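You operate a simulated robot arm through the tools that you are given. There is no shell and no other tool.

You are at the controls of a simulated robot arm. One attempt, no reset.

## Task
Stop the pump, drain the tank to 30, refill it to 60 and start again.
Fine: read both levels on the sight glass; leave valves, knobs, main switch and sample lever alone; no trip.

It is judged by the outcome, as a careful person would: the job done as asked, and still so three seconds after it is handed in. It fails if anything else is knocked over, pushed out of place, dropped, spilled or broken.

## Robot
A 7-joint arm with a three-finger gripper, fixed in place. Base frame: the origin is at the foot of the arm, x ahead of it, y to its left, z up. Lengths are in mm, angles in degrees, forces in N, time in s.
Its first joint turns from -166.0 to 166.0 degrees. Payload 2.69 kg.
The tool frame sits at the grasp point between the pads (the TCP): z along the fingers, y along the line on which they close. The tips reach 30 mm beyond it. The gripper opens to 128 mm. The gripper's body begins 117 mm behind the TCP.
Orientation is that of the tool frame in the base frame, as a unit quaternion [x, y, z, w]. With the fingers straight down and closing along the base's y, the tool's x points along the base's -x, its y along +y and its z along -z.

## Interface
- The arm moves only by the tool apply_moves. Its argument "increments" is one flat list of numbers, 7 for each row, row after row: the shift along the base's x, y, z in units of 50 mm (1.0 is 50 mm), then the turn, a rotation vector about the base's x, y, z in units of 5 degrees (1.0 is 5 degrees), then the opening in per cent of the stroke, from 0 (shut) to 100 (fully open). In form: [dx, dy, dz, wx, wy, wz, hand, dx, dy, dz, wx, wy, wz, hand, ...]. A call has 1 to 20 rows; each row shifts and turns the commanded pose from where the row before left it. A call with a number of a shift or a turn outside -1 to 1 is refused whole. A row lasts 0.2 s, in which the tool goes at most 50 mm and 8.6 degrees; a call with a longer step from one row to the next is refused whole, and so is a gripper value outside its range. A pose out of reach is approached as far as the arm can. The call stops where the force on the tool passes 40 N (or 10 N more than at its start, if that is more) or the arm is blocked; 0.2 s more then pass. The fingers move at their own pace and stop on an object; they squeeze with about 40 N. The grip force told is the motor's: it shows also when the fingers shut on nothing. Time passes only in rows, and 0.2 s behind the last, so rows that do not move let the fingers close. It gives the time, the measured TCP pose, the force on the tool (base axes), the opening and the grip force at its end, in the units of the frame above (readings bear some noise), with the torque about the TCP (base axes, N m) and any sound that the robot's microphone picked up.
- Cameras (640 x 400 px; columns grow to the right, rows downward): "scene" is fixed at [399, -499.3, 1911.1]; the picture's right is [0.99, -0.11, 0.00], its down [-0.05, -0.46, -0.88] and it looks along [0.10, 0.88, -0.47] (base axes); focal length 332 px, centre (320, 200). "wrist" rides on the gripper at [58, 54, -131] in the tool frame; the picture's right is [-0.68, 0.74, 0.00], its down [-0.62, -0.56, -0.55] and it looks along [-0.40, -0.37, 0.84] (tool axes); focal length 234 px, centre (320, 200). There is no depth. A picture from a camera that has moved, and an enlarged one, comes with that camera's place and axes in the base frame and with its lens.
- snapshot(camera): a new picture of that camera. The clock stands still meanwhile.
- raise_lower(by): slides the trunk up (or, below 0, down) by that many mm; the arm rides with it, the base frame stays. It gives what a move gives, with no picture.
- inspect(camera, box): a new picture of the part [left, top, right, bottom] of that camera's present view, enlarged. The clock stands still meanwhile.
- job_done(): hands the job in; it is judged then, once.

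Places have to be worked out from the pictures, the camera data and where the tool is seen. Open the gripper and draw the arm clear of the work before you hand the job in, unless the task says otherwise.

The tools are called after "Request:" by a JSON object that holds its "fn" and its "kwargs". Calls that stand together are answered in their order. apply_moves: Moves the arm, as the interface text tells. Its arguments: {"type":"object","properties":{"increments":{"type":"array","items":{"type":"number"}}},"required":["increments"]} The other tools are called the same way: raise_lower (by) slides the trunk up or down; snapshot (camera) takes a picture; inspect (camera, box) takes an enlarged picture of a part of a camera's view; job_done () hands the job in.

At the start:

```text
time_s: 0.0
ee_pos: [591.7, 370.4, 1591.1]
orientation: [0.0, 1.0, 0.0, 0.0]
contact_force: [-0.1, 0.0, 0.6]
moment: [-0.01, 0.01, 0.01]
gripper_width: 128.1
gripper_force: 0.0
trunk travel left (down, up): [-200.0, 150.0]
```

scene: 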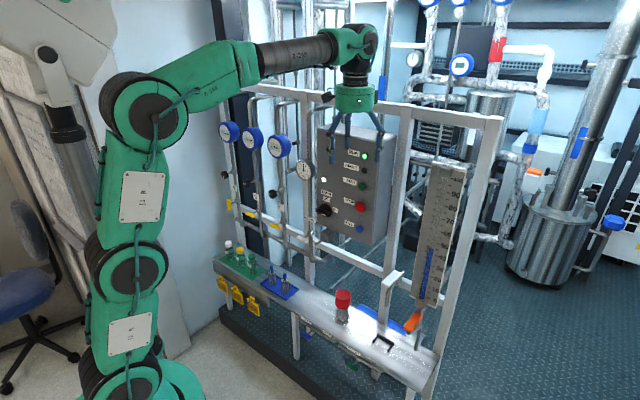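
wrist: 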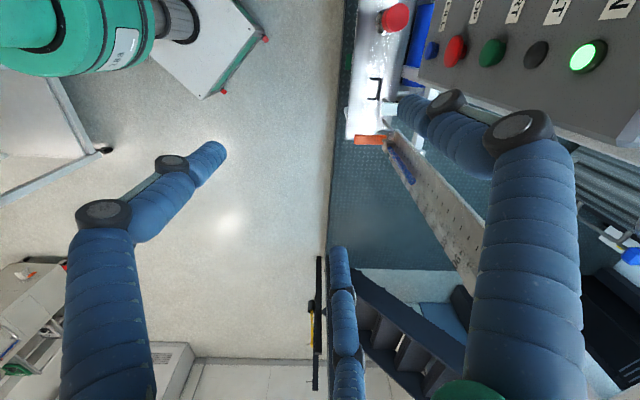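

I start by looking closely at the control panel and the sight glass in the scene camera.

Request:
{"fn": "inspect", "kwargs": {"camera": "scene", "box": [290, 110, 410, 260]}}

Request:
{"fn": "inspect", "kwargs": {"camera": "scene", "box": [380, 150, 490, 340]}}

Request:
{"fn": "inspect", "kwargs": {"camera": "scene", "box": [200, 230, 460, 390]}}

Request:
{"fn": "inspect", "kwargs": {"camera": "wrist", "box": [320, 0, 640, 200]}}

```text
2.67 times, centred on (350, 185) of scene
camera zoom: at [399.0, -499.3, 1911.1], right [0.99, -0.11, 0.0], down [-0.05, -0.46, -0.88], along [0.1, 0.88, -0.47], focal length 887 px, centre (240, 240)
```

zoom: 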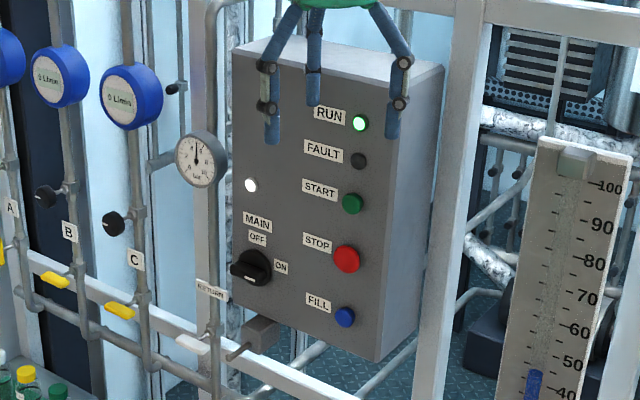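

```text
2.11 times, centred on (435, 245) of scene
camera zoom: at [399.0, -499.3, 1911.1], right [0.99, -0.11, 0.0], down [-0.05, -0.46, -0.88], along [0.1, 0.88, -0.47], focal length 700 px, centre (78, 105)
```

zoom: 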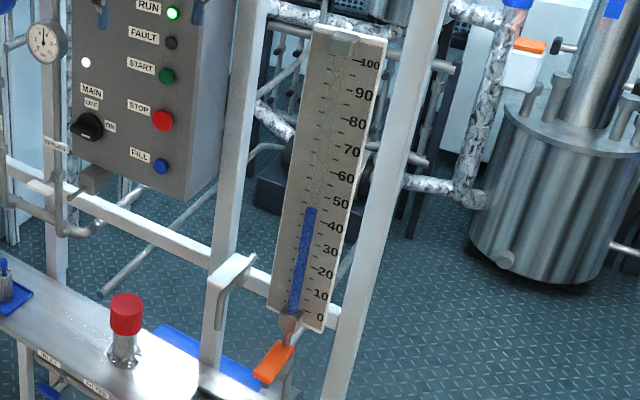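

```text
2.46 times, centred on (330, 310) of scene
camera zoom: at [399.0, -499.3, 1911.1], right [0.99, -0.11, 0.0], down [-0.05, -0.46, -0.88], along [0.1, 0.88, -0.47], focal length 818 px, centre (295, -71)
```

zoom: 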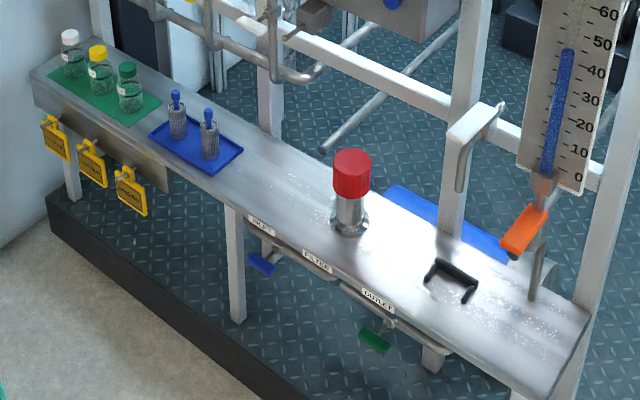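

```text
2.00 times, centred on (480, 100) of wrist
camera zoom: at [531.8, 425.6, 1720.8], right [0.68, 0.74, 0.0], down [0.62, -0.56, 0.55], along [0.4, -0.37, -0.84], focal length 468 px, centre (0, 400)
```

zoom: 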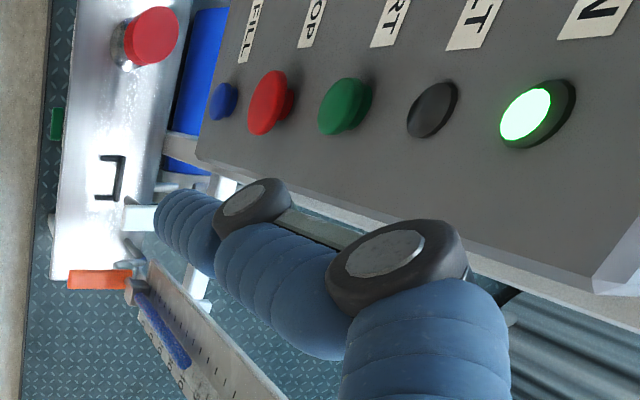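

I look closer at the labels and the lever near the sight glass to tell which is the drain and which the sample lever.

Request:
{"fn": "inspect", "kwargs": {"camera": "scene", "box": [375, 260, 445, 350]}}

Request:
{"fn": "inspect", "kwargs": {"camera": "scene", "box": [300, 200, 350, 250]}}

Request:
{"fn": "inspect", "kwargs": {"camera": "scene", "box": [290, 300, 400, 380]}}

Request:
{"fn": "inspect", "kwargs": {"camera": "scene", "box": [410, 160, 470, 310]}}

Request:
{"fn": "inspect", "kwargs": {"camera": "wrist", "box": [340, 70, 440, 170]}}

Request:
{"fn": "inspect", "kwargs": {"camera": "scene", "box": [210, 110, 330, 240]}}

```text
4.44 times, centred on (410, 305) of scene
camera zoom: at [399.0, -499.3, 1911.1], right [0.99, -0.11, 0.0], down [-0.05, -0.46, -0.88], along [0.1, 0.88, -0.47], focal length 1478 px, centre (-80, -267)
```

zoom: 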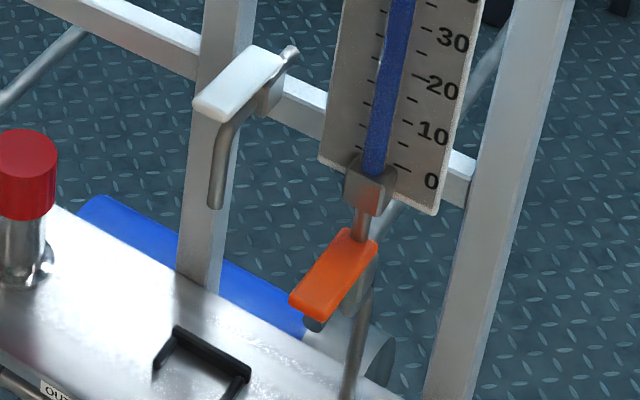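

```text
8.00 times, centred on (325, 225) of scene
camera zoom: at [399.0, -499.3, 1911.1], right [0.99, -0.11, 0.0], down [-0.05, -0.46, -0.88], along [0.1, 0.88, -0.47], focal length 2660 px, centre (280, 0)
```

zoom: 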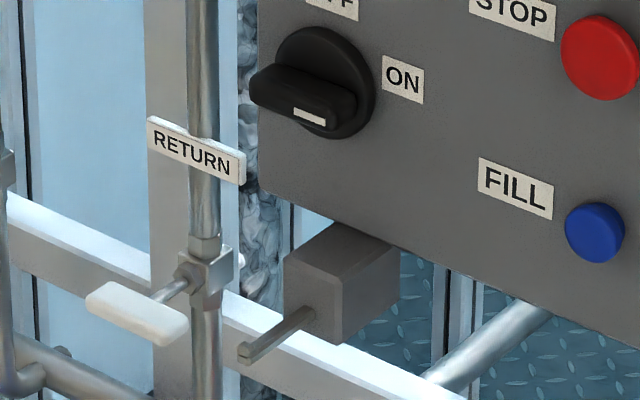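

```text
5.00 times, centred on (345, 340) of scene
camera zoom: at [399.0, -499.3, 1911.1], right [0.99, -0.11, 0.0], down [-0.05, -0.46, -0.88], along [0.1, 0.88, -0.47], focal length 1662 px, centre (195, -500)
```

zoom: 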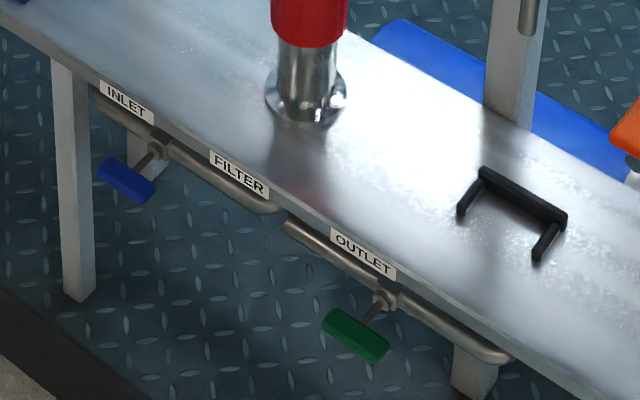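

```text
2.67 times, centred on (440, 235) of scene
camera zoom: at [399.0, -499.3, 1911.1], right [0.99, -0.11, 0.0], down [-0.05, -0.46, -0.88], along [0.1, 0.88, -0.47], focal length 887 px, centre (0, 107)
```

zoom: 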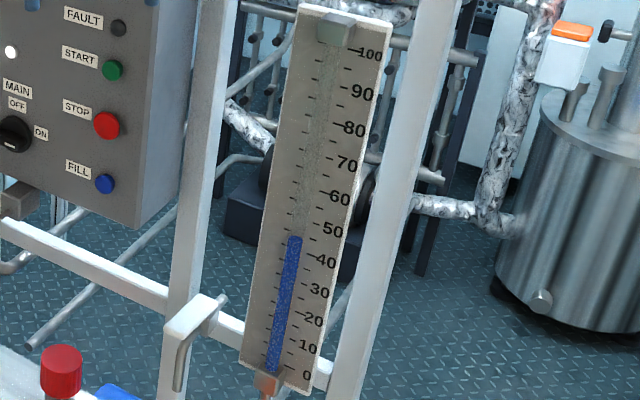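

```text
4.00 times, centred on (390, 120) of wrist
camera zoom: at [531.8, 425.6, 1720.8], right [0.68, 0.74, 0.0], down [0.62, -0.56, 0.55], along [0.4, -0.37, -0.84], focal length 937 px, centre (40, 520)
```

zoom: 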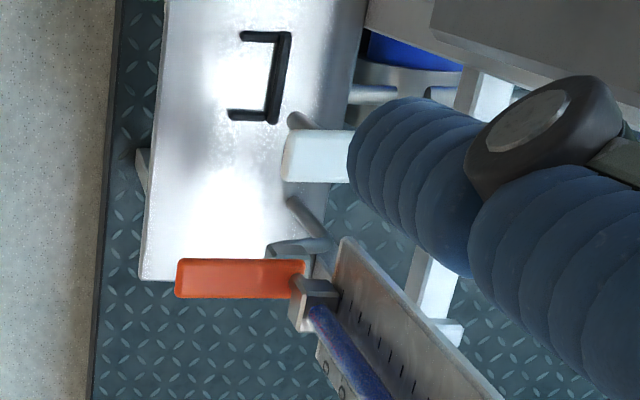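

```text
3.08 times, centred on (270, 175) of scene
camera zoom: at [399.0, -499.3, 1911.1], right [0.99, -0.11, 0.0], down [-0.05, -0.46, -0.88], along [0.1, 0.88, -0.47], focal length 1023 px, centre (474, 277)
```

zoom: 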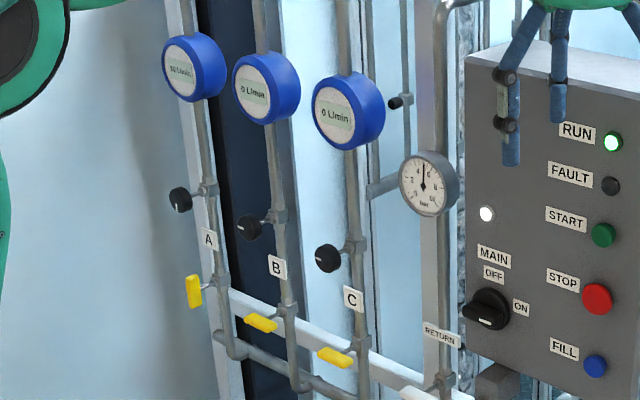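

The panel faces about (-0.7, -0.7) with the buttons near x≈670, y≈568 (START z≈1390, STOP≈1306, FILL≈1210); the level reads about 48. The orange lever under the sight glass looks like the drain, the white one on the post the sample tap. I first turn the gripper about vertical and shut it, away from the panel.

Request:
{"fn": "apply_moves", "kwargs": {"increments": [0, 0, 0, 0, 0, -1, 0, 0, 0, 0, 0, 0, -1, 0, 0, 0, 0, 0, 0, -1, 0, 0, 0, 0, 0, 0, -1, 0, 0, 0, 0, 0, 0, -1, 0, 0, 0, 0, 0, 0, -1, 0, 0, 0, 0, 0, 0, -1, 0, 0, 0, 0, 0, 0, -1, 0, 0, 0, 0, 0, 0, -1, 0, 0, 0, 0, 0, 0, -1, 0, 0, 0, 0, 0, 0, -1, 0, 0, 0, 0, 0, 0, -1, 0, 0, 0, 0, 0, 0, -1, 0, 0, 0, 0, 0, 0, -1, 0, 0, 0, 0, 0, 0, -1, 0, 0, 0, 0, 0, 0, -1, 0, 0, 0, 0, 0, 0, -1, 0, 0, 0, 0, 0, 0, -1, 0]}}

```text
time_s: 3.8
ee_pos: [590.4, 371.7, 1589.9]
orientation: [0.707, 0.707, 0.0, 0.0]
contact_force: [-0.2, -0.1, -0.4]
moment: [0.0, -0.01, -0.01]
gripper_width: 2.0
gripper_force: 31.8
trunk travel left (down, up): [-200.0, 150.0]
```

The turn went cleanly and the hand is shut. Now I tilt the tool to point horizontally at the panel, while moving to about (528, 426, 1400), some 170 mm off the panel.

Request:
{"fn": "apply_moves", "kwargs": {"increments": [-0.071, 0.062, -0.21, 0.7071, -0.7071, 0, 0, -0.071, 0.062, -0.21, 0.7071, -0.7071, 0, 0, -0.071, 0.062, -0.21, 0.7071, -0.7071, 0, 0, -0.071, 0.062, -0.21, 0.7071, -0.7071, 0, 0, -0.071, 0.062, -0.21, 0.7071, -0.7071, 0, 0, -0.071, 0.062, -0.21, 0.7071, -0.7071, 0, 0, -0.071, 0.062, -0.21, 0.7071, -0.7071, 0, 0, -0.071, 0.062, -0.21, 0.7071, -0.7071, 0, 0, -0.071, 0.062, -0.21, 0.7071, -0.7071, 0, 0, -0.071, 0.062, -0.21, 0.7071, -0.7071, 0, 0, -0.071, 0.062, -0.21, 0.7071, -0.7071, 0, 0, -0.071, 0.062, -0.21, 0.7071, -0.7071, 0, 0, -0.071, 0.062, -0.21, 0.7071, -0.7071, 0, 0, -0.071, 0.062, -0.21, 0.7071, -0.7071, 0, 0, -0.071, 0.062, -0.21, 0.7071, -0.7071, 0, 0, -0.071, 0.062, -0.21, 0.7071, -0.7071, 0, 0, -0.071, 0.062, -0.21, 0.7071, -0.7071, 0, 0, -0.071, 0.062, -0.21, 0.7071, -0.7071, 0, 0]}}

Request:
{"fn": "snapshot", "kwargs": {"camera": "scene"}}

Request:
{"fn": "snapshot", "kwargs": {"camera": "wrist"}}

```text
time_s: 7.6
ee_pos: [530.1, 427.3, 1399.5]
orientation: [0.499, 0.501, 0.707, -0.001]
contact_force: [2.0, 1.1, -1.1]
moment: [0.09, -0.09, 0.09]
gripper_width: 1.9
gripper_force: 31.3
trunk travel left (down, up): [-200.0, 150.0]
```

```text
taken
```

scene: 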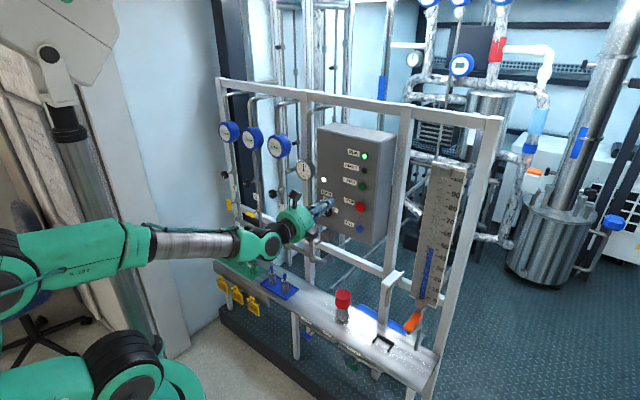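

```text
taken
camera wrist: at [433.4, 338.2, 1478.3], right [0.71, -0.71, 0.04], down [-0.36, -0.41, -0.84], along [0.61, 0.57, -0.55], focal length 234 px, centre (320, 200)
```

wrist: 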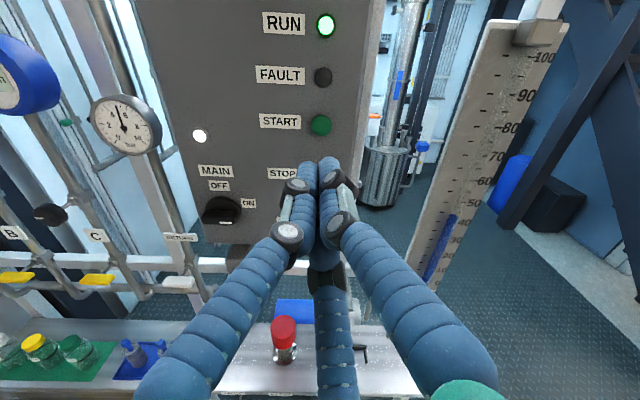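

The wrist view agrees: START at about (670, 567, 1388), laterally in line with the tool. I lower the tool to STOP height (z≈1304) and go forward 100 mm, leaving a gap, then check.

Request:
{"fn": "apply_moves", "kwargs": {"increments": [0, 0, -0.48, 0, 0, 0, 0, 0, 0, -0.48, 0, 0, 0, 0, 0, 0, -0.48, 0, 0, 0, 0, 0, 0, -0.48, 0, 0, 0, 0, 0.35, 0.35, 0, 0, 0, 0, 0, 0.35, 0.35, 0, 0, 0, 0, 0, 0.35, 0.35, 0, 0, 0, 0, 0, 0.35, 0.35, 0, 0, 0, 0, 0]}}

Request:
{"fn": "snapshot", "kwargs": {"camera": "wrist"}}

Request:
{"fn": "inspect", "kwargs": {"camera": "scene", "box": [290, 110, 410, 260]}}

Request:
{"fn": "inspect", "kwargs": {"camera": "scene", "box": [410, 210, 460, 310]}}

```text
time_s: 9.4
ee_pos: [612.4, 476.4, 1312.4]
orientation: [0.497, 0.503, 0.707, -0.004]
contact_force: [-0.2, 0.0, -0.5]
moment: [0.01, -0.01, -0.03]
gripper_width: 2.2
gripper_force: 31.8
out of reach, approached as far as the arm can: row 3, 4, 5, 6, 7
trunk travel left (down, up): [-200.0, 150.0]
```

```text
taken
camera wrist: at [517.4, 386.3, 1390.8], right [0.71, -0.7, 0.04], down [-0.36, -0.42, -0.83], along [0.6, 0.58, -0.55], focal length 234 px, centre (320, 200)
```

wrist: 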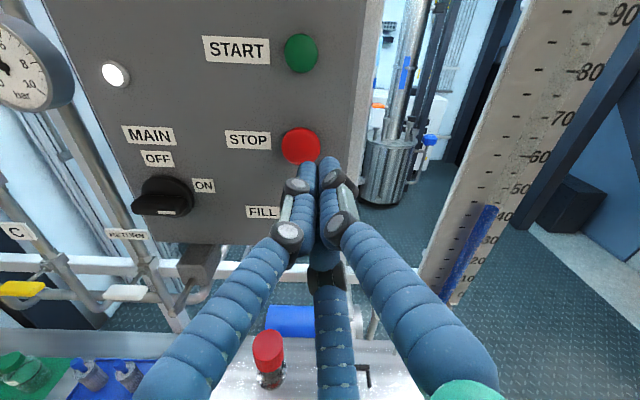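

```text
2.67 times, centred on (350, 185) of scene
camera zoom: at [399.0, -499.3, 1911.1], right [0.99, -0.11, 0.0], down [-0.05, -0.46, -0.88], along [0.1, 0.88, -0.47], focal length 887 px, centre (240, 240)
```

zoom: 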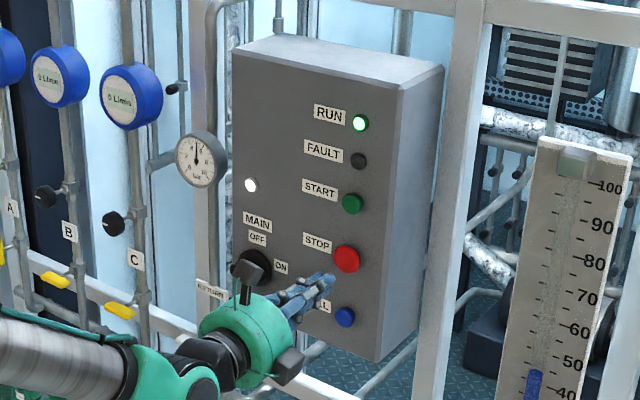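

```text
4.00 times, centred on (435, 260) of scene
camera zoom: at [399.0, -499.3, 1911.1], right [0.99, -0.11, 0.0], down [-0.05, -0.46, -0.88], along [0.1, 0.88, -0.47], focal length 1330 px, centre (-140, -40)
```

zoom: 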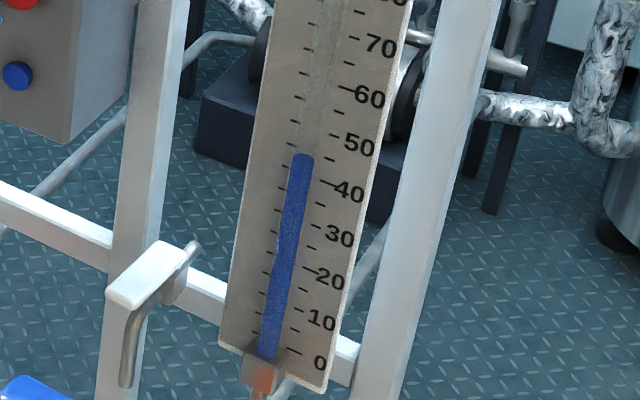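

Several middle rows were out of reach and the tool ended about 23 mm off to the right of the line; I send two still rows to see whether it settles at the commanded pose.

Request:
{"fn": "apply_moves", "kwargs": {"increments": [0, 0, 0, 0, 0, 0, 0, 0, 0, 0, 0, 0, 0, 0]}}

Request:
{"fn": "inspect", "kwargs": {"camera": "scene", "box": [420, 225, 450, 305]}}

Request:
{"fn": "snapshot", "kwargs": {"camera": "scene"}}

```text
time_s: 10.0
ee_pos: [613.1, 475.4, 1313.1]
orientation: [0.497, 0.502, 0.707, -0.004]
contact_force: [0.1, -0.9, 0.3]
moment: [0.0, -0.02, -0.03]
gripper_width: 2.0
gripper_force: 31.4
trunk travel left (down, up): [-200.0, 150.0]
```

```text
5.00 times, centred on (435, 265) of scene
camera zoom: at [399.0, -499.3, 1911.1], right [0.99, -0.11, 0.0], down [-0.05, -0.46, -0.88], along [0.1, 0.88, -0.47], focal length 1662 px, centre (-255, -125)
```

zoom: 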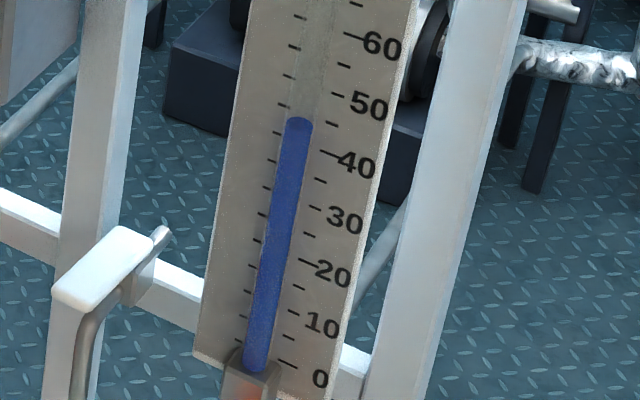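

```text
taken
```

scene: 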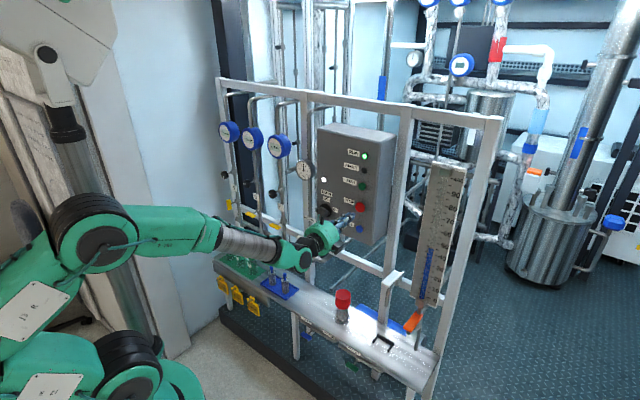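

It settled at (613, 475, 1313), so I correct: shift left along the panel by about 24 mm and down 9 mm to line up with STOP.

Request:
{"fn": "apply_moves", "kwargs": {"increments": [-0.17, 0.17, -0.09, 0, 0, 0, 0, -0.17, 0.17, -0.09, 0, 0, 0, 0, 0, 0, 0, 0, 0, 0, 0]}}

Request:
{"fn": "snapshot", "kwargs": {"camera": "wrist"}}

Request:
{"fn": "inspect", "kwargs": {"camera": "scene", "box": [320, 170, 400, 250]}}

```text
time_s: 10.8
ee_pos: [608.7, 476.2, 1307.7]
orientation: [0.496, 0.504, 0.707, -0.005]
contact_force: [0.4, -0.3, -0.4]
moment: [0.01, 0.01, -0.01]
gripper_width: 2.5
gripper_force: 31.2
out of reach, approached as far as the arm can: row 1, 2
trunk travel left (down, up): [-200.0, 150.0]
```

```text
taken
camera wrist: at [514.0, 385.5, 1387.0], right [0.72, -0.7, 0.04], down [-0.36, -0.42, -0.83], along [0.6, 0.58, -0.55], focal length 234 px, centre (320, 200)
```

wrist: 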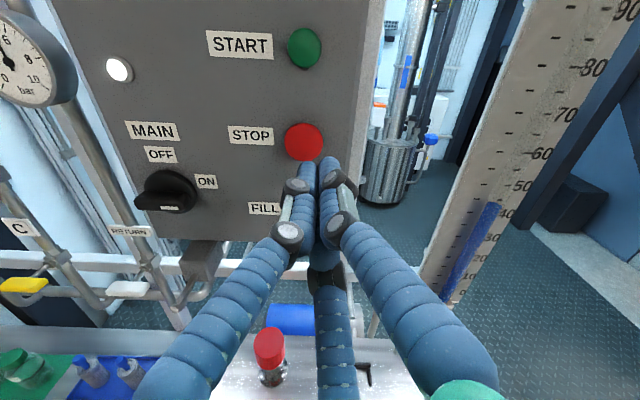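

```text
5.00 times, centred on (360, 210) of scene
camera zoom: at [399.0, -499.3, 1911.1], right [0.99, -0.11, 0.0], down [-0.05, -0.46, -0.88], along [0.1, 0.88, -0.47], focal length 1662 px, centre (120, 150)
```

zoom: 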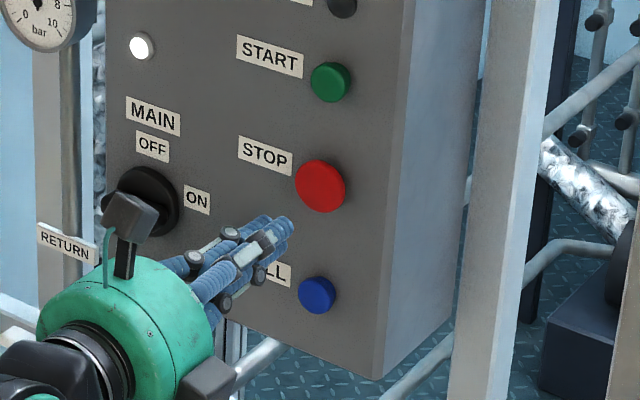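

The arm seems too folded for this pose (rows out of reach), so lowering the trunk should stretch it and also help with the low drain lever. I lower by 100 mm; the tool is about 80 mm off the panel face and nothing is below it there.

Request:
{"fn": "raise_lower", "kwargs": {"by": -100}}

Request:
{"fn": "snapshot", "kwargs": {"camera": "scene"}}

Request:
{"fn": "snapshot", "kwargs": {"camera": "wrist"}}

```text
time_s: 12.1
ee_pos: [608.3, 478.1, 1208.9]
orientation: [0.497, 0.504, 0.707, -0.005]
contact_force: [0.2, 0.0, 0.8]
moment: [0.01, 0.0, -0.01]
gripper_width: 2.0
gripper_force: 31.5
trunk travel left (down, up): [-100.0, 250.0]
```

```text
taken
```

scene: 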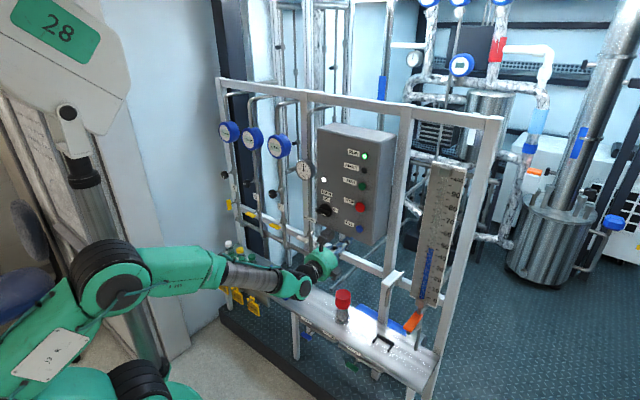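

```text
taken
camera wrist: at [514.0, 385.5, 1287.5], right [0.72, -0.7, 0.04], down [-0.36, -0.42, -0.83], along [0.6, 0.58, -0.55], focal length 234 px, centre (320, 200)
```

wrist: 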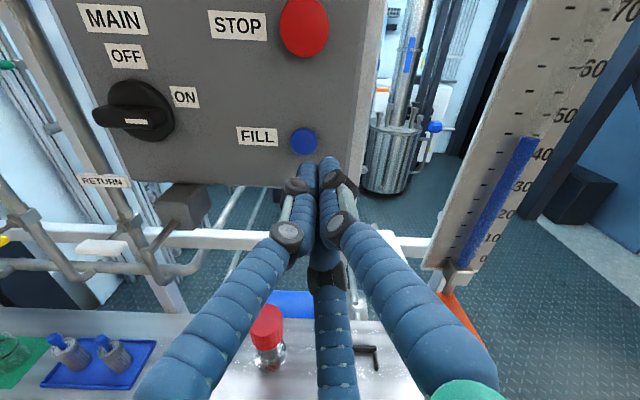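

The trunk rode down 100 mm cleanly. Now I raise the tool back to z≈1304 and shift to the STOP line (x−y≈103).

Request:
{"fn": "apply_moves", "kwargs": {"increments": [-0.06, 0.07, 0.475, 0, 0, 0, 0, -0.06, 0.07, 0.475, 0, 0, 0, 0, -0.06, 0.07, 0.475, 0, 0, 0, 0, -0.06, 0.07, 0.475, 0, 0, 0, 0, 0, 0, 0, 0, 0, 0, 0]}}

Request:
{"fn": "snapshot", "kwargs": {"camera": "wrist"}}

```text
time_s: 13.3
ee_pos: [596.3, 489.5, 1303.5]
orientation: [0.497, 0.504, 0.707, -0.006]
contact_force: [0.5, 0.0, 0.3]
moment: [-0.07, -0.02, 0.0]
gripper_width: 2.2
gripper_force: 31.6
trunk travel left (down, up): [-100.0, 250.0]
```

```text
taken
camera wrist: at [501.6, 399.3, 1382.4], right [0.72, -0.7, 0.04], down [-0.36, -0.42, -0.83], along [0.6, 0.58, -0.55], focal length 234 px, centre (320, 200)
```

wrist: 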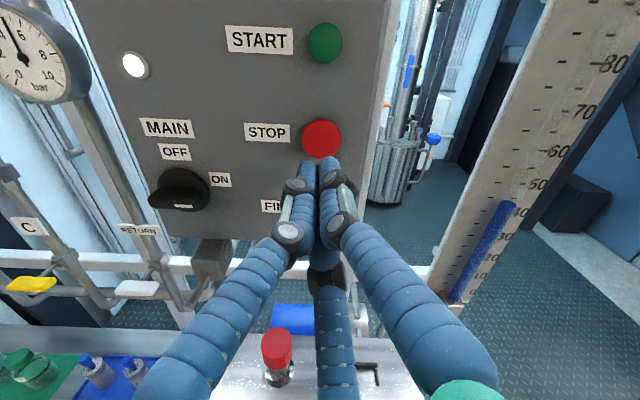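

STOP is at about (670, 565, 1302), in line with the closed fingertips, with roughly 70 mm to go. I advance 50 mm along the panel normal.

Request:
{"fn": "apply_moves", "kwargs": {"increments": [0.236, 0.236, -0.01, 0, 0, 0, 0, 0.236, 0.236, -0.01, 0, 0, 0, 0, 0.236, 0.236, -0.01, 0, 0, 0, 0, 0, 0, 0, 0, 0, 0, 0]}}

Request:
{"fn": "snapshot", "kwargs": {"camera": "wrist"}}

Request:
{"fn": "inspect", "kwargs": {"camera": "scene", "box": [320, 130, 400, 250]}}

```text
time_s: 14.3
ee_pos: [631.8, 526.0, 1301.2]
orientation: [0.496, 0.505, 0.706, -0.006]
contact_force: [-0.9, -0.4, -0.3]
moment: [0.05, -0.02, -0.01]
gripper_width: 2.1
gripper_force: 31.2
trunk travel left (down, up): [-100.0, 250.0]
```

```text
taken
camera wrist: at [537.5, 435.3, 1381.0], right [0.72, -0.69, 0.04], down [-0.36, -0.42, -0.83], along [0.6, 0.58, -0.55], focal length 234 px, centre (320, 200)
```

wrist: 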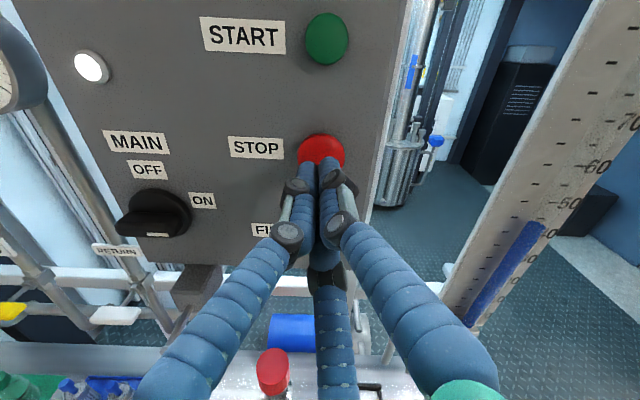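

```text
3.33 times, centred on (360, 190) of scene
camera zoom: at [399.0, -499.3, 1911.1], right [0.99, -0.11, 0.0], down [-0.05, -0.46, -0.88], along [0.1, 0.88, -0.47], focal length 1108 px, centre (187, 233)
```

zoom: 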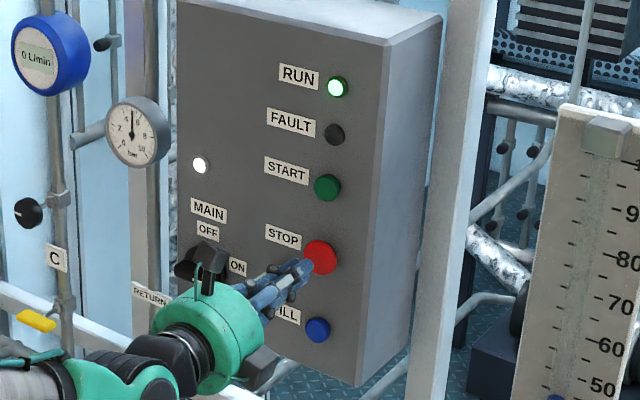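

The fingertips are now just in front of the STOP button. I advance in small steps of about 4 mm and watch the force and lamp.

Request:
{"fn": "apply_moves", "kwargs": {"increments": [0.06, 0.06, 0, 0, 0, 0, 0, 0.06, 0.06, 0, 0, 0, 0, 0, 0.06, 0.06, 0, 0, 0, 0, 0, 0.06, 0.06, 0, 0, 0, 0, 0]}}

Request:
{"fn": "inspect", "kwargs": {"camera": "scene", "box": [320, 130, 400, 250]}}

```text
time_s: 15.3
ee_pos: [642.5, 537.6, 1302.1]
orientation: [0.496, 0.504, 0.707, -0.006]
contact_force: [0.8, -0.8, 0.6]
moment: [0.0, -0.02, 0.0]
gripper_width: 2.1
gripper_force: 31.7
trunk travel left (down, up): [-100.0, 250.0]
```

```text
3.33 times, centred on (360, 190) of scene
camera zoom: at [399.0, -499.3, 1911.1], right [0.99, -0.11, 0.0], down [-0.05, -0.46, -0.88], along [0.1, 0.88, -0.47], focal length 1108 px, centre (187, 233)
```

zoom: 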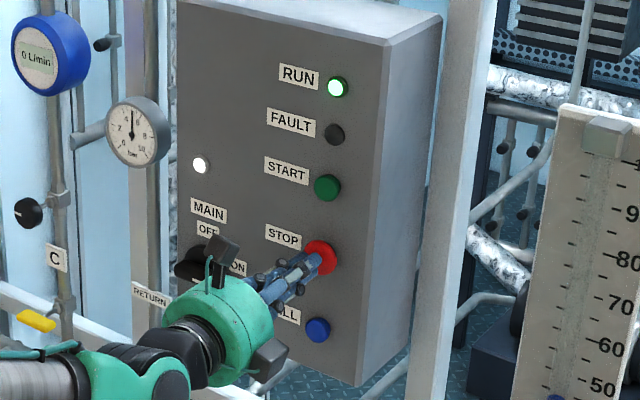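

No contact yet (force near zero, RUN still lit). I continue forward with 3–4 mm steps.

Request:
{"fn": "apply_moves", "kwargs": {"increments": [0.05, 0.05, 0, 0, 0, 0, 0, 0.05, 0.05, 0, 0, 0, 0, 0, 0.05, 0.05, 0, 0, 0, 0, 0]}}

Request:
{"fn": "inspect", "kwargs": {"camera": "scene", "box": [320, 130, 400, 250]}}

```text
time_s: 16.1
ee_pos: [651.3, 545.0, 1303.5]
orientation: [0.496, 0.505, 0.706, -0.006]
contact_force: [0.1, 0.5, 0.4]
moment: [0.03, 0.01, -0.02]
gripper_width: 2.2
gripper_force: 31.5
trunk travel left (down, up): [-100.0, 250.0]
```

```text
3.33 times, centred on (360, 190) of scene
camera zoom: at [399.0, -499.3, 1911.1], right [0.99, -0.11, 0.0], down [-0.05, -0.46, -0.88], along [0.1, 0.88, -0.47], focal length 1108 px, centre (187, 233)
```

zoom: 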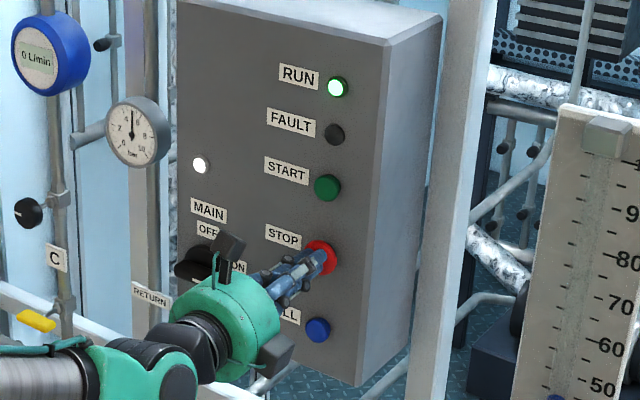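

Still no force. I keep advancing in about 3 mm steps.

Request:
{"fn": "apply_moves", "kwargs": {"increments": [0.045, 0.045, 0, 0, 0, 0, 0, 0.045, 0.045, 0, 0, 0, 0, 0]}}

Request:
{"fn": "inspect", "kwargs": {"camera": "scene", "box": [320, 130, 400, 250]}}

Request:
{"fn": "snapshot", "kwargs": {"camera": "wrist"}}

```text
time_s: 16.7
ee_pos: [655.8, 550.4, 1301.7]
orientation: [0.496, 0.505, 0.706, -0.007]
contact_force: [-1.5, -1.8, 0.5]
moment: [0.0, -0.02, -0.09]
gripper_width: 1.9
gripper_force: 31.5
trunk travel left (down, up): [-100.0, 250.0]
heard: click
```

```text
3.33 times, centred on (360, 190) of scene
camera zoom: at [399.0, -499.3, 1911.1], right [0.99, -0.11, 0.0], down [-0.05, -0.46, -0.88], along [0.1, 0.88, -0.47], focal length 1108 px, centre (187, 233)
```

zoom: 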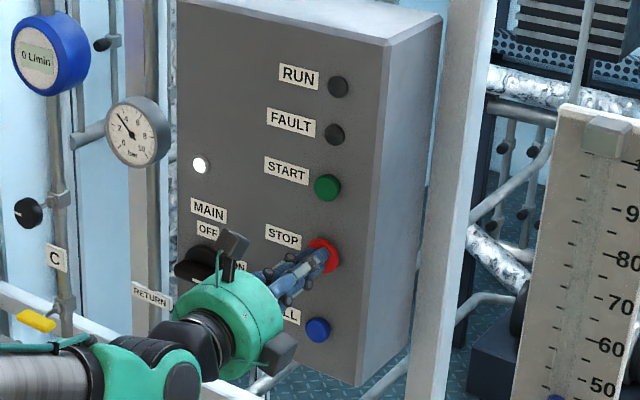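

```text
taken
camera wrist: at [561.2, 458.4, 1380.8], right [0.72, -0.69, 0.04], down [-0.36, -0.42, -0.83], along [0.6, 0.58, -0.55], focal length 234 px, centre (320, 200)
```

wrist: 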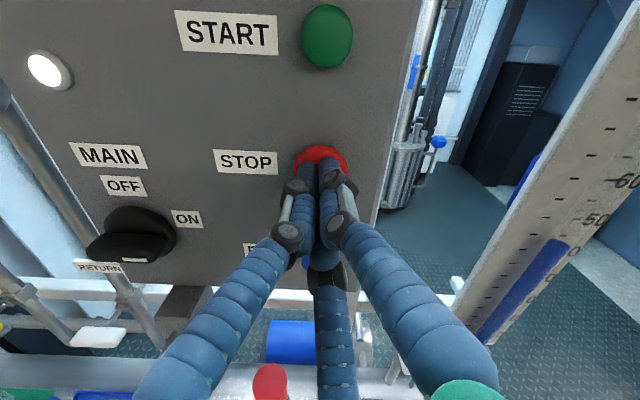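

A click was heard, RUN went dark and the pressure is falling: the pump is stopped. I back straight off and then swing right and down in front of the sight glass to look at the orange lever closely.

Request:
{"fn": "apply_moves", "kwargs": {"increments": [-0.5, -0.5, 0, 0, 0, 0, 0, -0.5, -0.5, 0, 0, 0, 0, 0, -0.5, -0.5, 0, 0, 0, 0, 0, 0.307, -0.54, -0.56, 0, 0, 0, 0, 0.307, -0.54, -0.56, 0, 0, 0, 0, 0.307, -0.54, -0.56, 0, 0, 0, 0, 0.307, -0.54, -0.56, 0, 0, 0, 0, 0.307, -0.54, -0.56, 0, 0, 0, 0, 0.307, -0.54, -0.56, 0, 0, 0, 0]}}

Request:
{"fn": "snapshot", "kwargs": {"camera": "wrist"}}

Request:
{"fn": "snapshot", "kwargs": {"camera": "scene"}}

```text
time_s: 18.7
ee_pos: [672.3, 314.8, 1132.6]
orientation: [0.496, 0.504, 0.707, -0.005]
contact_force: [-1.3, -1.0, 0.2]
moment: [-0.02, 0.01, -0.07]
gripper_width: 2.2
gripper_force: 31.2
trunk travel left (down, up): [-100.0, 250.0]
```

```text
taken
camera wrist: at [578.3, 223.0, 1212.1], right [0.72, -0.7, 0.04], down [-0.36, -0.42, -0.84], along [0.6, 0.58, -0.55], focal length 234 px, centre (320, 200)
```

wrist: 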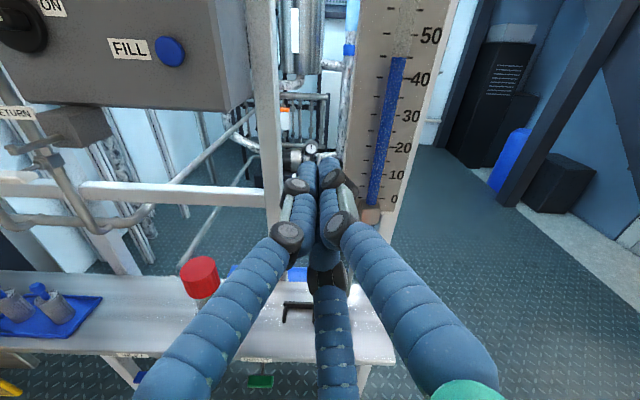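

```text
taken
```

scene: 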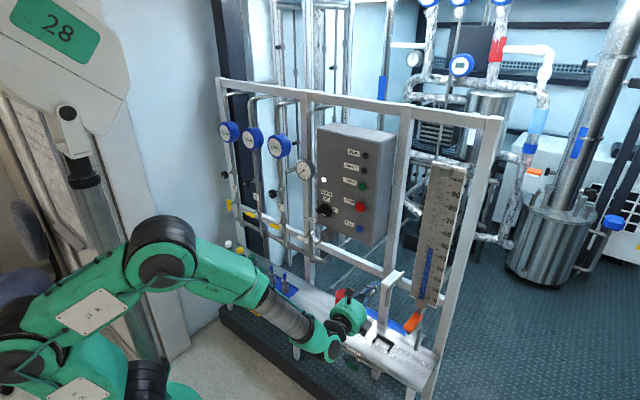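

The level holds at about 45; the lever is hidden behind my fingers. I move left about 110 mm and down 80 mm so the wrist camera can see the orange lever to the right of the fingers.

Request:
{"fn": "apply_moves", "kwargs": {"increments": [-0.4, 0.4, -0.4, 0, 0, 0, 0, -0.4, 0.4, -0.4, 0, 0, 0, 0, -0.4, 0.4, -0.4, 0, 0, 0, 0, -0.4, 0.4, -0.4, 0, 0, 0, 0]}}

Request:
{"fn": "snapshot", "kwargs": {"camera": "wrist"}}

Request:
{"fn": "inspect", "kwargs": {"camera": "wrist", "box": [360, 120, 560, 320]}}

```text
time_s: 19.7
ee_pos: [594.9, 392.3, 1054.7]
orientation: [0.496, 0.504, 0.707, -0.005]
contact_force: [0.3, -0.2, 0.6]
moment: [0.02, -0.01, -0.01]
gripper_width: 2.1
gripper_force: 31.8
trunk travel left (down, up): [-100.0, 250.0]
```

```text
taken
camera wrist: at [499.8, 301.5, 1132.8], right [0.72, -0.7, 0.04], down [-0.36, -0.42, -0.83], along [0.6, 0.58, -0.55], focal length 234 px, centre (320, 200)
```

wrist: 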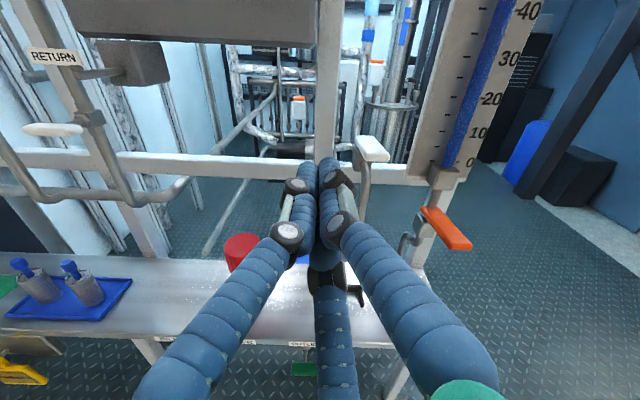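

```text
2.00 times, centred on (460, 220) of wrist
camera zoom: at [499.8, 301.5, 1132.8], right [0.72, -0.7, 0.04], down [-0.36, -0.42, -0.83], along [0.6, 0.58, -0.55], focal length 468 px, centre (40, 160)
```

zoom: 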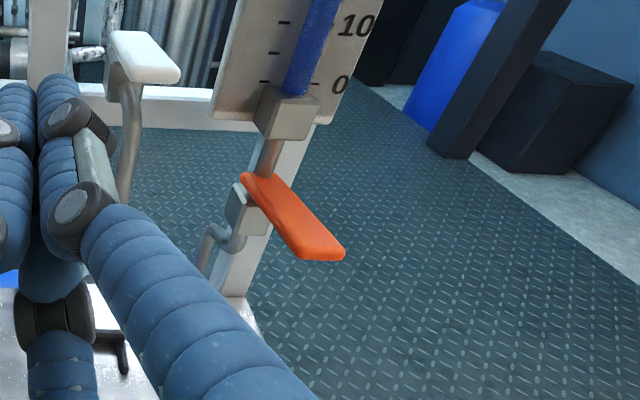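

I zoom in further on the orange lever and the white tap, to see how they are hinged.

Request:
{"fn": "inspect", "kwargs": {"camera": "wrist", "box": [395, 160, 485, 260]}}

Request:
{"fn": "inspect", "kwargs": {"camera": "scene", "box": [395, 290, 445, 340]}}

Request:
{"fn": "inspect", "kwargs": {"camera": "wrist", "box": [330, 120, 410, 210]}}

```text
4.00 times, centred on (440, 210) of wrist
camera zoom: at [499.8, 301.5, 1132.8], right [0.72, -0.7, 0.04], down [-0.36, -0.42, -0.83], along [0.6, 0.58, -0.55], focal length 937 px, centre (-160, 160)
```

zoom: 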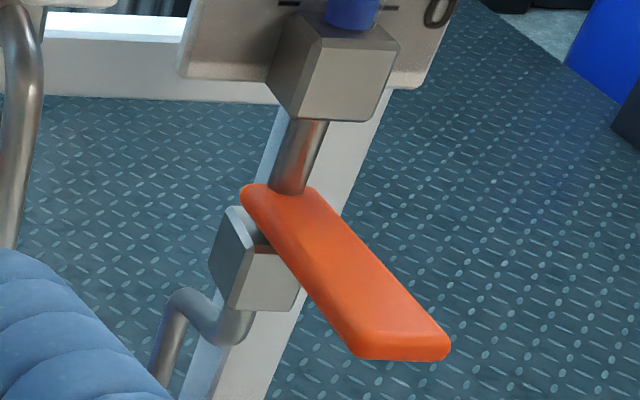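

```text
8.00 times, centred on (420, 315) of scene
camera zoom: at [399.0, -499.3, 1911.1], right [0.99, -0.11, 0.0], down [-0.05, -0.46, -0.88], along [0.1, 0.88, -0.47], focal length 2660 px, centre (-480, -720)
```

zoom: 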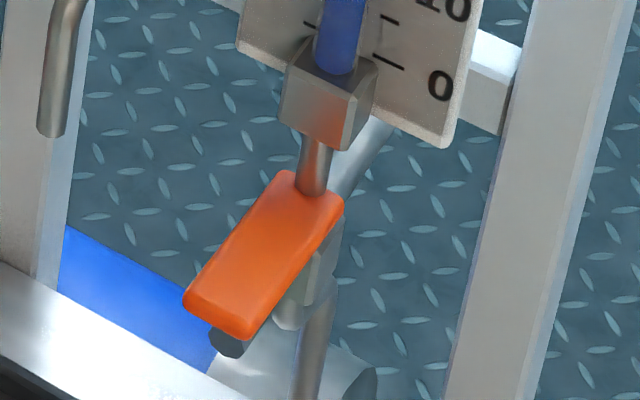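

```text
4.44 times, centred on (370, 165) of wrist
camera zoom: at [499.8, 301.5, 1132.8], right [0.72, -0.7, 0.04], down [-0.36, -0.42, -0.83], along [0.6, 0.58, -0.55], focal length 1041 px, centre (98, 356)
```

zoom: 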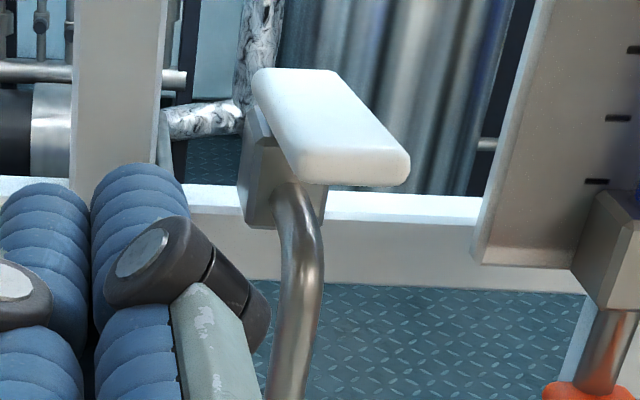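

Lever geometry: pivot end at about (889, 402, 899), tip at about (816, 327, 904), horizontal, pointing at me – a tap lever of the same style as the white sample tap. Before draining I want a parallax‑free reading to calibrate the scene camera, so I raise the wrist camera to the liquid's height.

Request:
{"fn": "apply_moves", "kwargs": {"increments": [0.45, -0.42, 0.75, 0, 0, 0, 0, 0.45, -0.42, 0.75, 0, 0, 0, 0, 0, 0, 0, 0, 0, 0, 0]}}

Request:
{"fn": "inspect", "kwargs": {"camera": "wrist", "box": [380, 0, 520, 120]}}

Request:
{"fn": "inspect", "kwargs": {"camera": "scene", "box": [420, 230, 450, 260]}}

```text
time_s: 20.5
ee_pos: [640.9, 349.6, 1130.4]
orientation: [0.497, 0.504, 0.706, -0.006]
contact_force: [-0.6, -1.0, -0.1]
moment: [0.0, 0.01, 0.05]
gripper_width: 1.9
gripper_force: 31.0
trunk travel left (down, up): [-100.0, 250.0]
```

```text
3.33 times, centred on (450, 60) of wrist
camera zoom: at [545.4, 258.2, 1209.1], right [0.72, -0.7, 0.04], down [-0.36, -0.42, -0.83], along [0.6, 0.58, -0.55], focal length 781 px, centre (-113, 667)
```

zoom: 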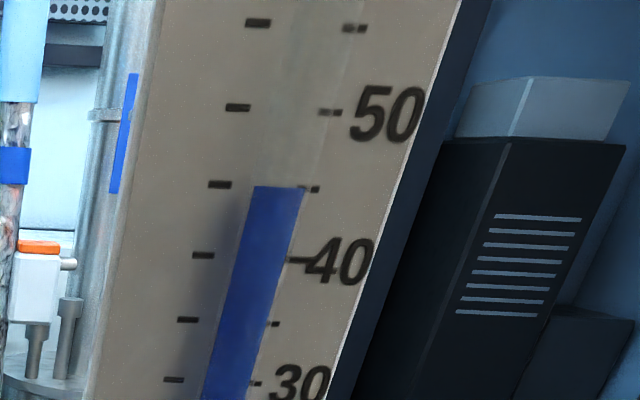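

```text
13.33 times, centred on (435, 245) of scene
camera zoom: at [399.0, -499.3, 1911.1], right [0.99, -0.11, 0.0], down [-0.05, -0.46, -0.88], along [0.1, 0.88, -0.47], focal length 4433 px, centre (-1213, -400)
```

zoom: 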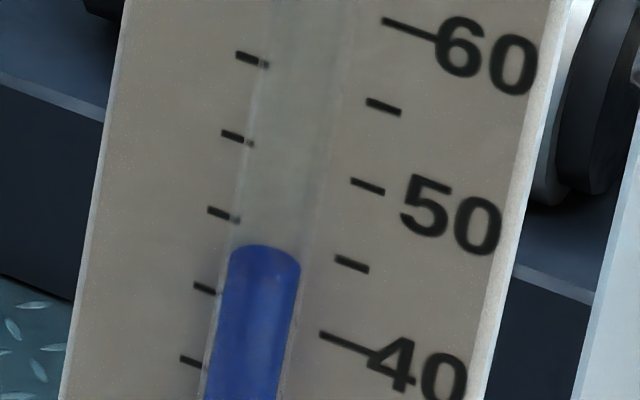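

Parallax‑free wrist reading: level 45.0, while the scene camera shows about 44.0 at the meniscus' back edge (43.2 at its centre) — so the scene camera reads about 1 low (top edge). Now I go in front of the orange lever, above its height.

Request:
{"fn": "apply_moves", "kwargs": {"increments": [0.41, -0.372, -0.68, 0, 0, 0, 0, 0.41, -0.372, -0.68, 0, 0, 0, 0, 0.41, -0.372, -0.68, 0, 0, 0, 0, 0.41, -0.372, -0.68, 0, 0, 0, 0, 0.41, -0.372, -0.68, 0, 0, 0, 0, 0, 0, 0, 0, 0, 0, 0]}}

Request:
{"fn": "snapshot", "kwargs": {"camera": "wrist"}}

Request:
{"fn": "snapshot", "kwargs": {"camera": "scene"}}

```text
time_s: 21.9
ee_pos: [741.2, 255.3, 959.3]
orientation: [0.497, 0.504, 0.707, -0.006]
contact_force: [0.1, -0.4, -0.3]
moment: [0.04, 0.0, 0.04]
gripper_width: 2.1
gripper_force: 31.5
trunk travel left (down, up): [-100.0, 250.0]
```

```text
taken
camera wrist: at [646.2, 164.6, 1037.8], right [0.72, -0.7, 0.04], down [-0.36, -0.42, -0.83], along [0.6, 0.58, -0.55], focal length 234 px, centre (320, 200)
```

wrist: 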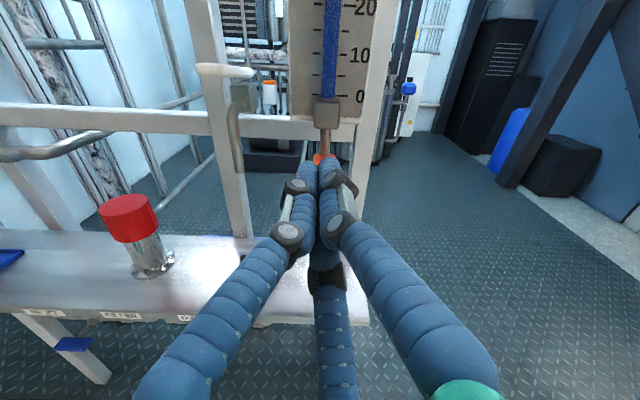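

```text
taken
```

scene: 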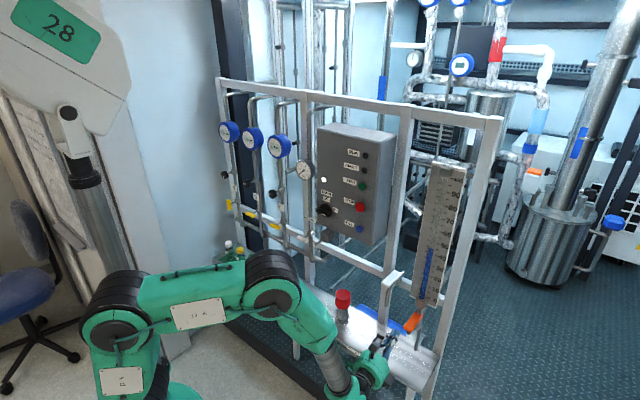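

The fingertips are in line with the orange lever (x−y≈487) and about 55 mm above it. I advance about 104 mm so the fingertips sit over the lever's end.

Request:
{"fn": "apply_moves", "kwargs": {"increments": [0.49, 0.49, 0, 0, 0, 0, 0, 0.49, 0.49, 0, 0, 0, 0, 0, 0.49, 0.49, 0, 0, 0, 0, 0, 0, 0, 0, 0, 0, 0, 0]}}

Request:
{"fn": "snapshot", "kwargs": {"camera": "wrist"}}

Request:
{"fn": "inspect", "kwargs": {"camera": "scene", "box": [340, 220, 460, 390]}}

```text
time_s: 22.9
ee_pos: [812.4, 332.7, 959.0]
orientation: [0.497, 0.504, 0.707, -0.006]
contact_force: [0.0, 0.3, 0.0]
moment: [0.04, -0.04, -0.01]
gripper_width: 1.9
gripper_force: 31.8
trunk travel left (down, up): [-100.0, 250.0]
```

```text
taken
camera wrist: at [717.6, 241.0, 1038.5], right [0.72, -0.7, 0.04], down [-0.36, -0.42, -0.83], along [0.6, 0.58, -0.55], focal length 234 px, centre (320, 200)
```

wrist: 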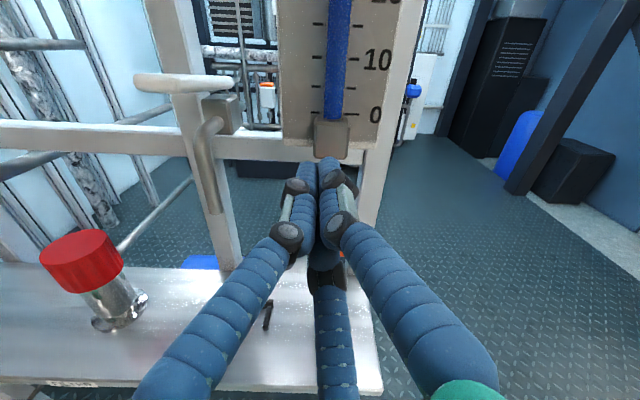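

```text
2.35 times, centred on (400, 305) of scene
camera zoom: at [399.0, -499.3, 1911.1], right [0.99, -0.11, 0.0], down [-0.05, -0.46, -0.88], along [0.1, 0.88, -0.47], focal length 782 px, centre (132, -47)
```

zoom: 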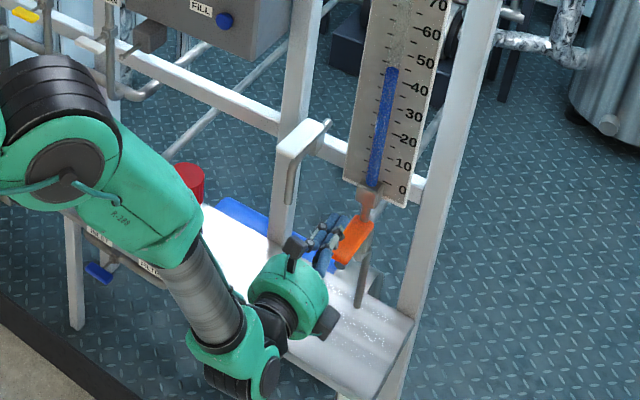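

The fingertips are above the lever end, about 5 mm to its left. I correct sideways and lower 25 mm, then continue gently.

Request:
{"fn": "apply_moves", "kwargs": {"increments": [0.08, -0.08, -0.25, 0, 0, 0, 0, 0, 0, -0.25, 0, 0, 0, 0, 0, 0, 0, 0, 0, 0, 0]}}

Request:
{"fn": "inspect", "kwargs": {"camera": "scene", "box": [380, 280, 450, 360]}}

Request:
{"fn": "inspect", "kwargs": {"camera": "wrist", "box": [260, 120, 400, 300]}}

```text
time_s: 23.7
ee_pos: [816.3, 327.7, 933.8]
orientation: [0.496, 0.504, 0.707, -0.005]
contact_force: [0.1, -0.2, 0.2]
moment: [0.04, 0.02, 0.04]
gripper_width: 2.0
gripper_force: 31.3
trunk travel left (down, up): [-100.0, 250.0]
```

```text
5.00 times, centred on (415, 320) of scene
camera zoom: at [399.0, -499.3, 1911.1], right [0.99, -0.11, 0.0], down [-0.05, -0.46, -0.88], along [0.1, 0.88, -0.47], focal length 1662 px, centre (-155, -400)
```

zoom: 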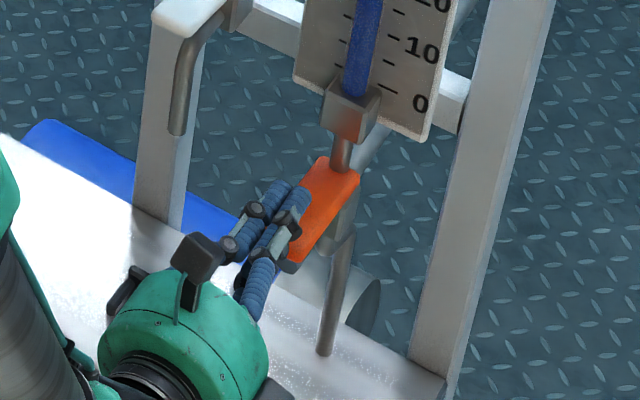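

```text
2.22 times, centred on (330, 210) of wrist
camera zoom: at [722.9, 237.1, 1012.8], right [0.72, -0.7, 0.04], down [-0.36, -0.42, -0.83], along [0.6, 0.58, -0.55], focal length 520 px, centre (298, 178)
```

zoom: 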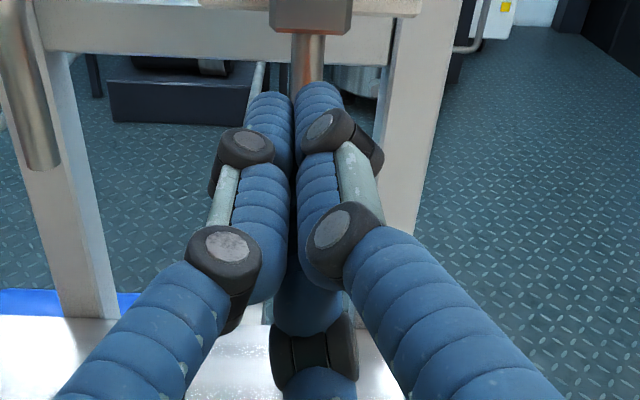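

Still free. I lower in 4 mm steps toward contact.

Request:
{"fn": "apply_moves", "kwargs": {"increments": [0, 0, -0.08, 0, 0, 0, 0, 0, 0, -0.08, 0, 0, 0, 0, 0, 0, -0.08, 0, 0, 0, 0]}}

Request:
{"fn": "inspect", "kwargs": {"camera": "scene", "box": [380, 280, 450, 360]}}

```text
time_s: 24.5
ee_pos: [816.5, 326.4, 920.3]
orientation: [0.497, 0.504, 0.707, -0.005]
contact_force: [-0.7, 0.3, 0.8]
moment: [-0.02, 0.02, -0.01]
gripper_width: 2.0
gripper_force: 31.3
trunk travel left (down, up): [-100.0, 250.0]
```

```text
5.00 times, centred on (415, 320) of scene
camera zoom: at [399.0, -499.3, 1911.1], right [0.99, -0.11, 0.0], down [-0.05, -0.46, -0.88], along [0.1, 0.88, -0.47], focal length 1662 px, centre (-155, -400)
```

zoom: 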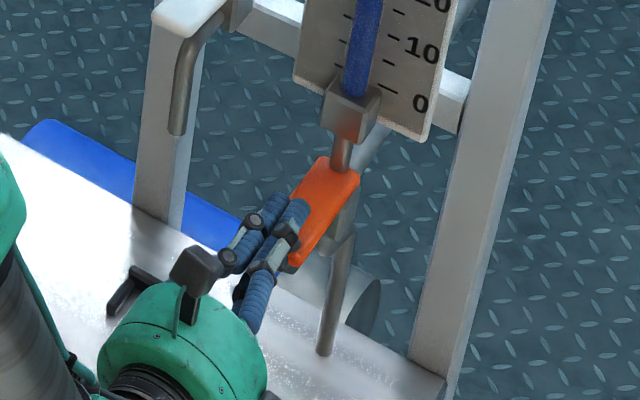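

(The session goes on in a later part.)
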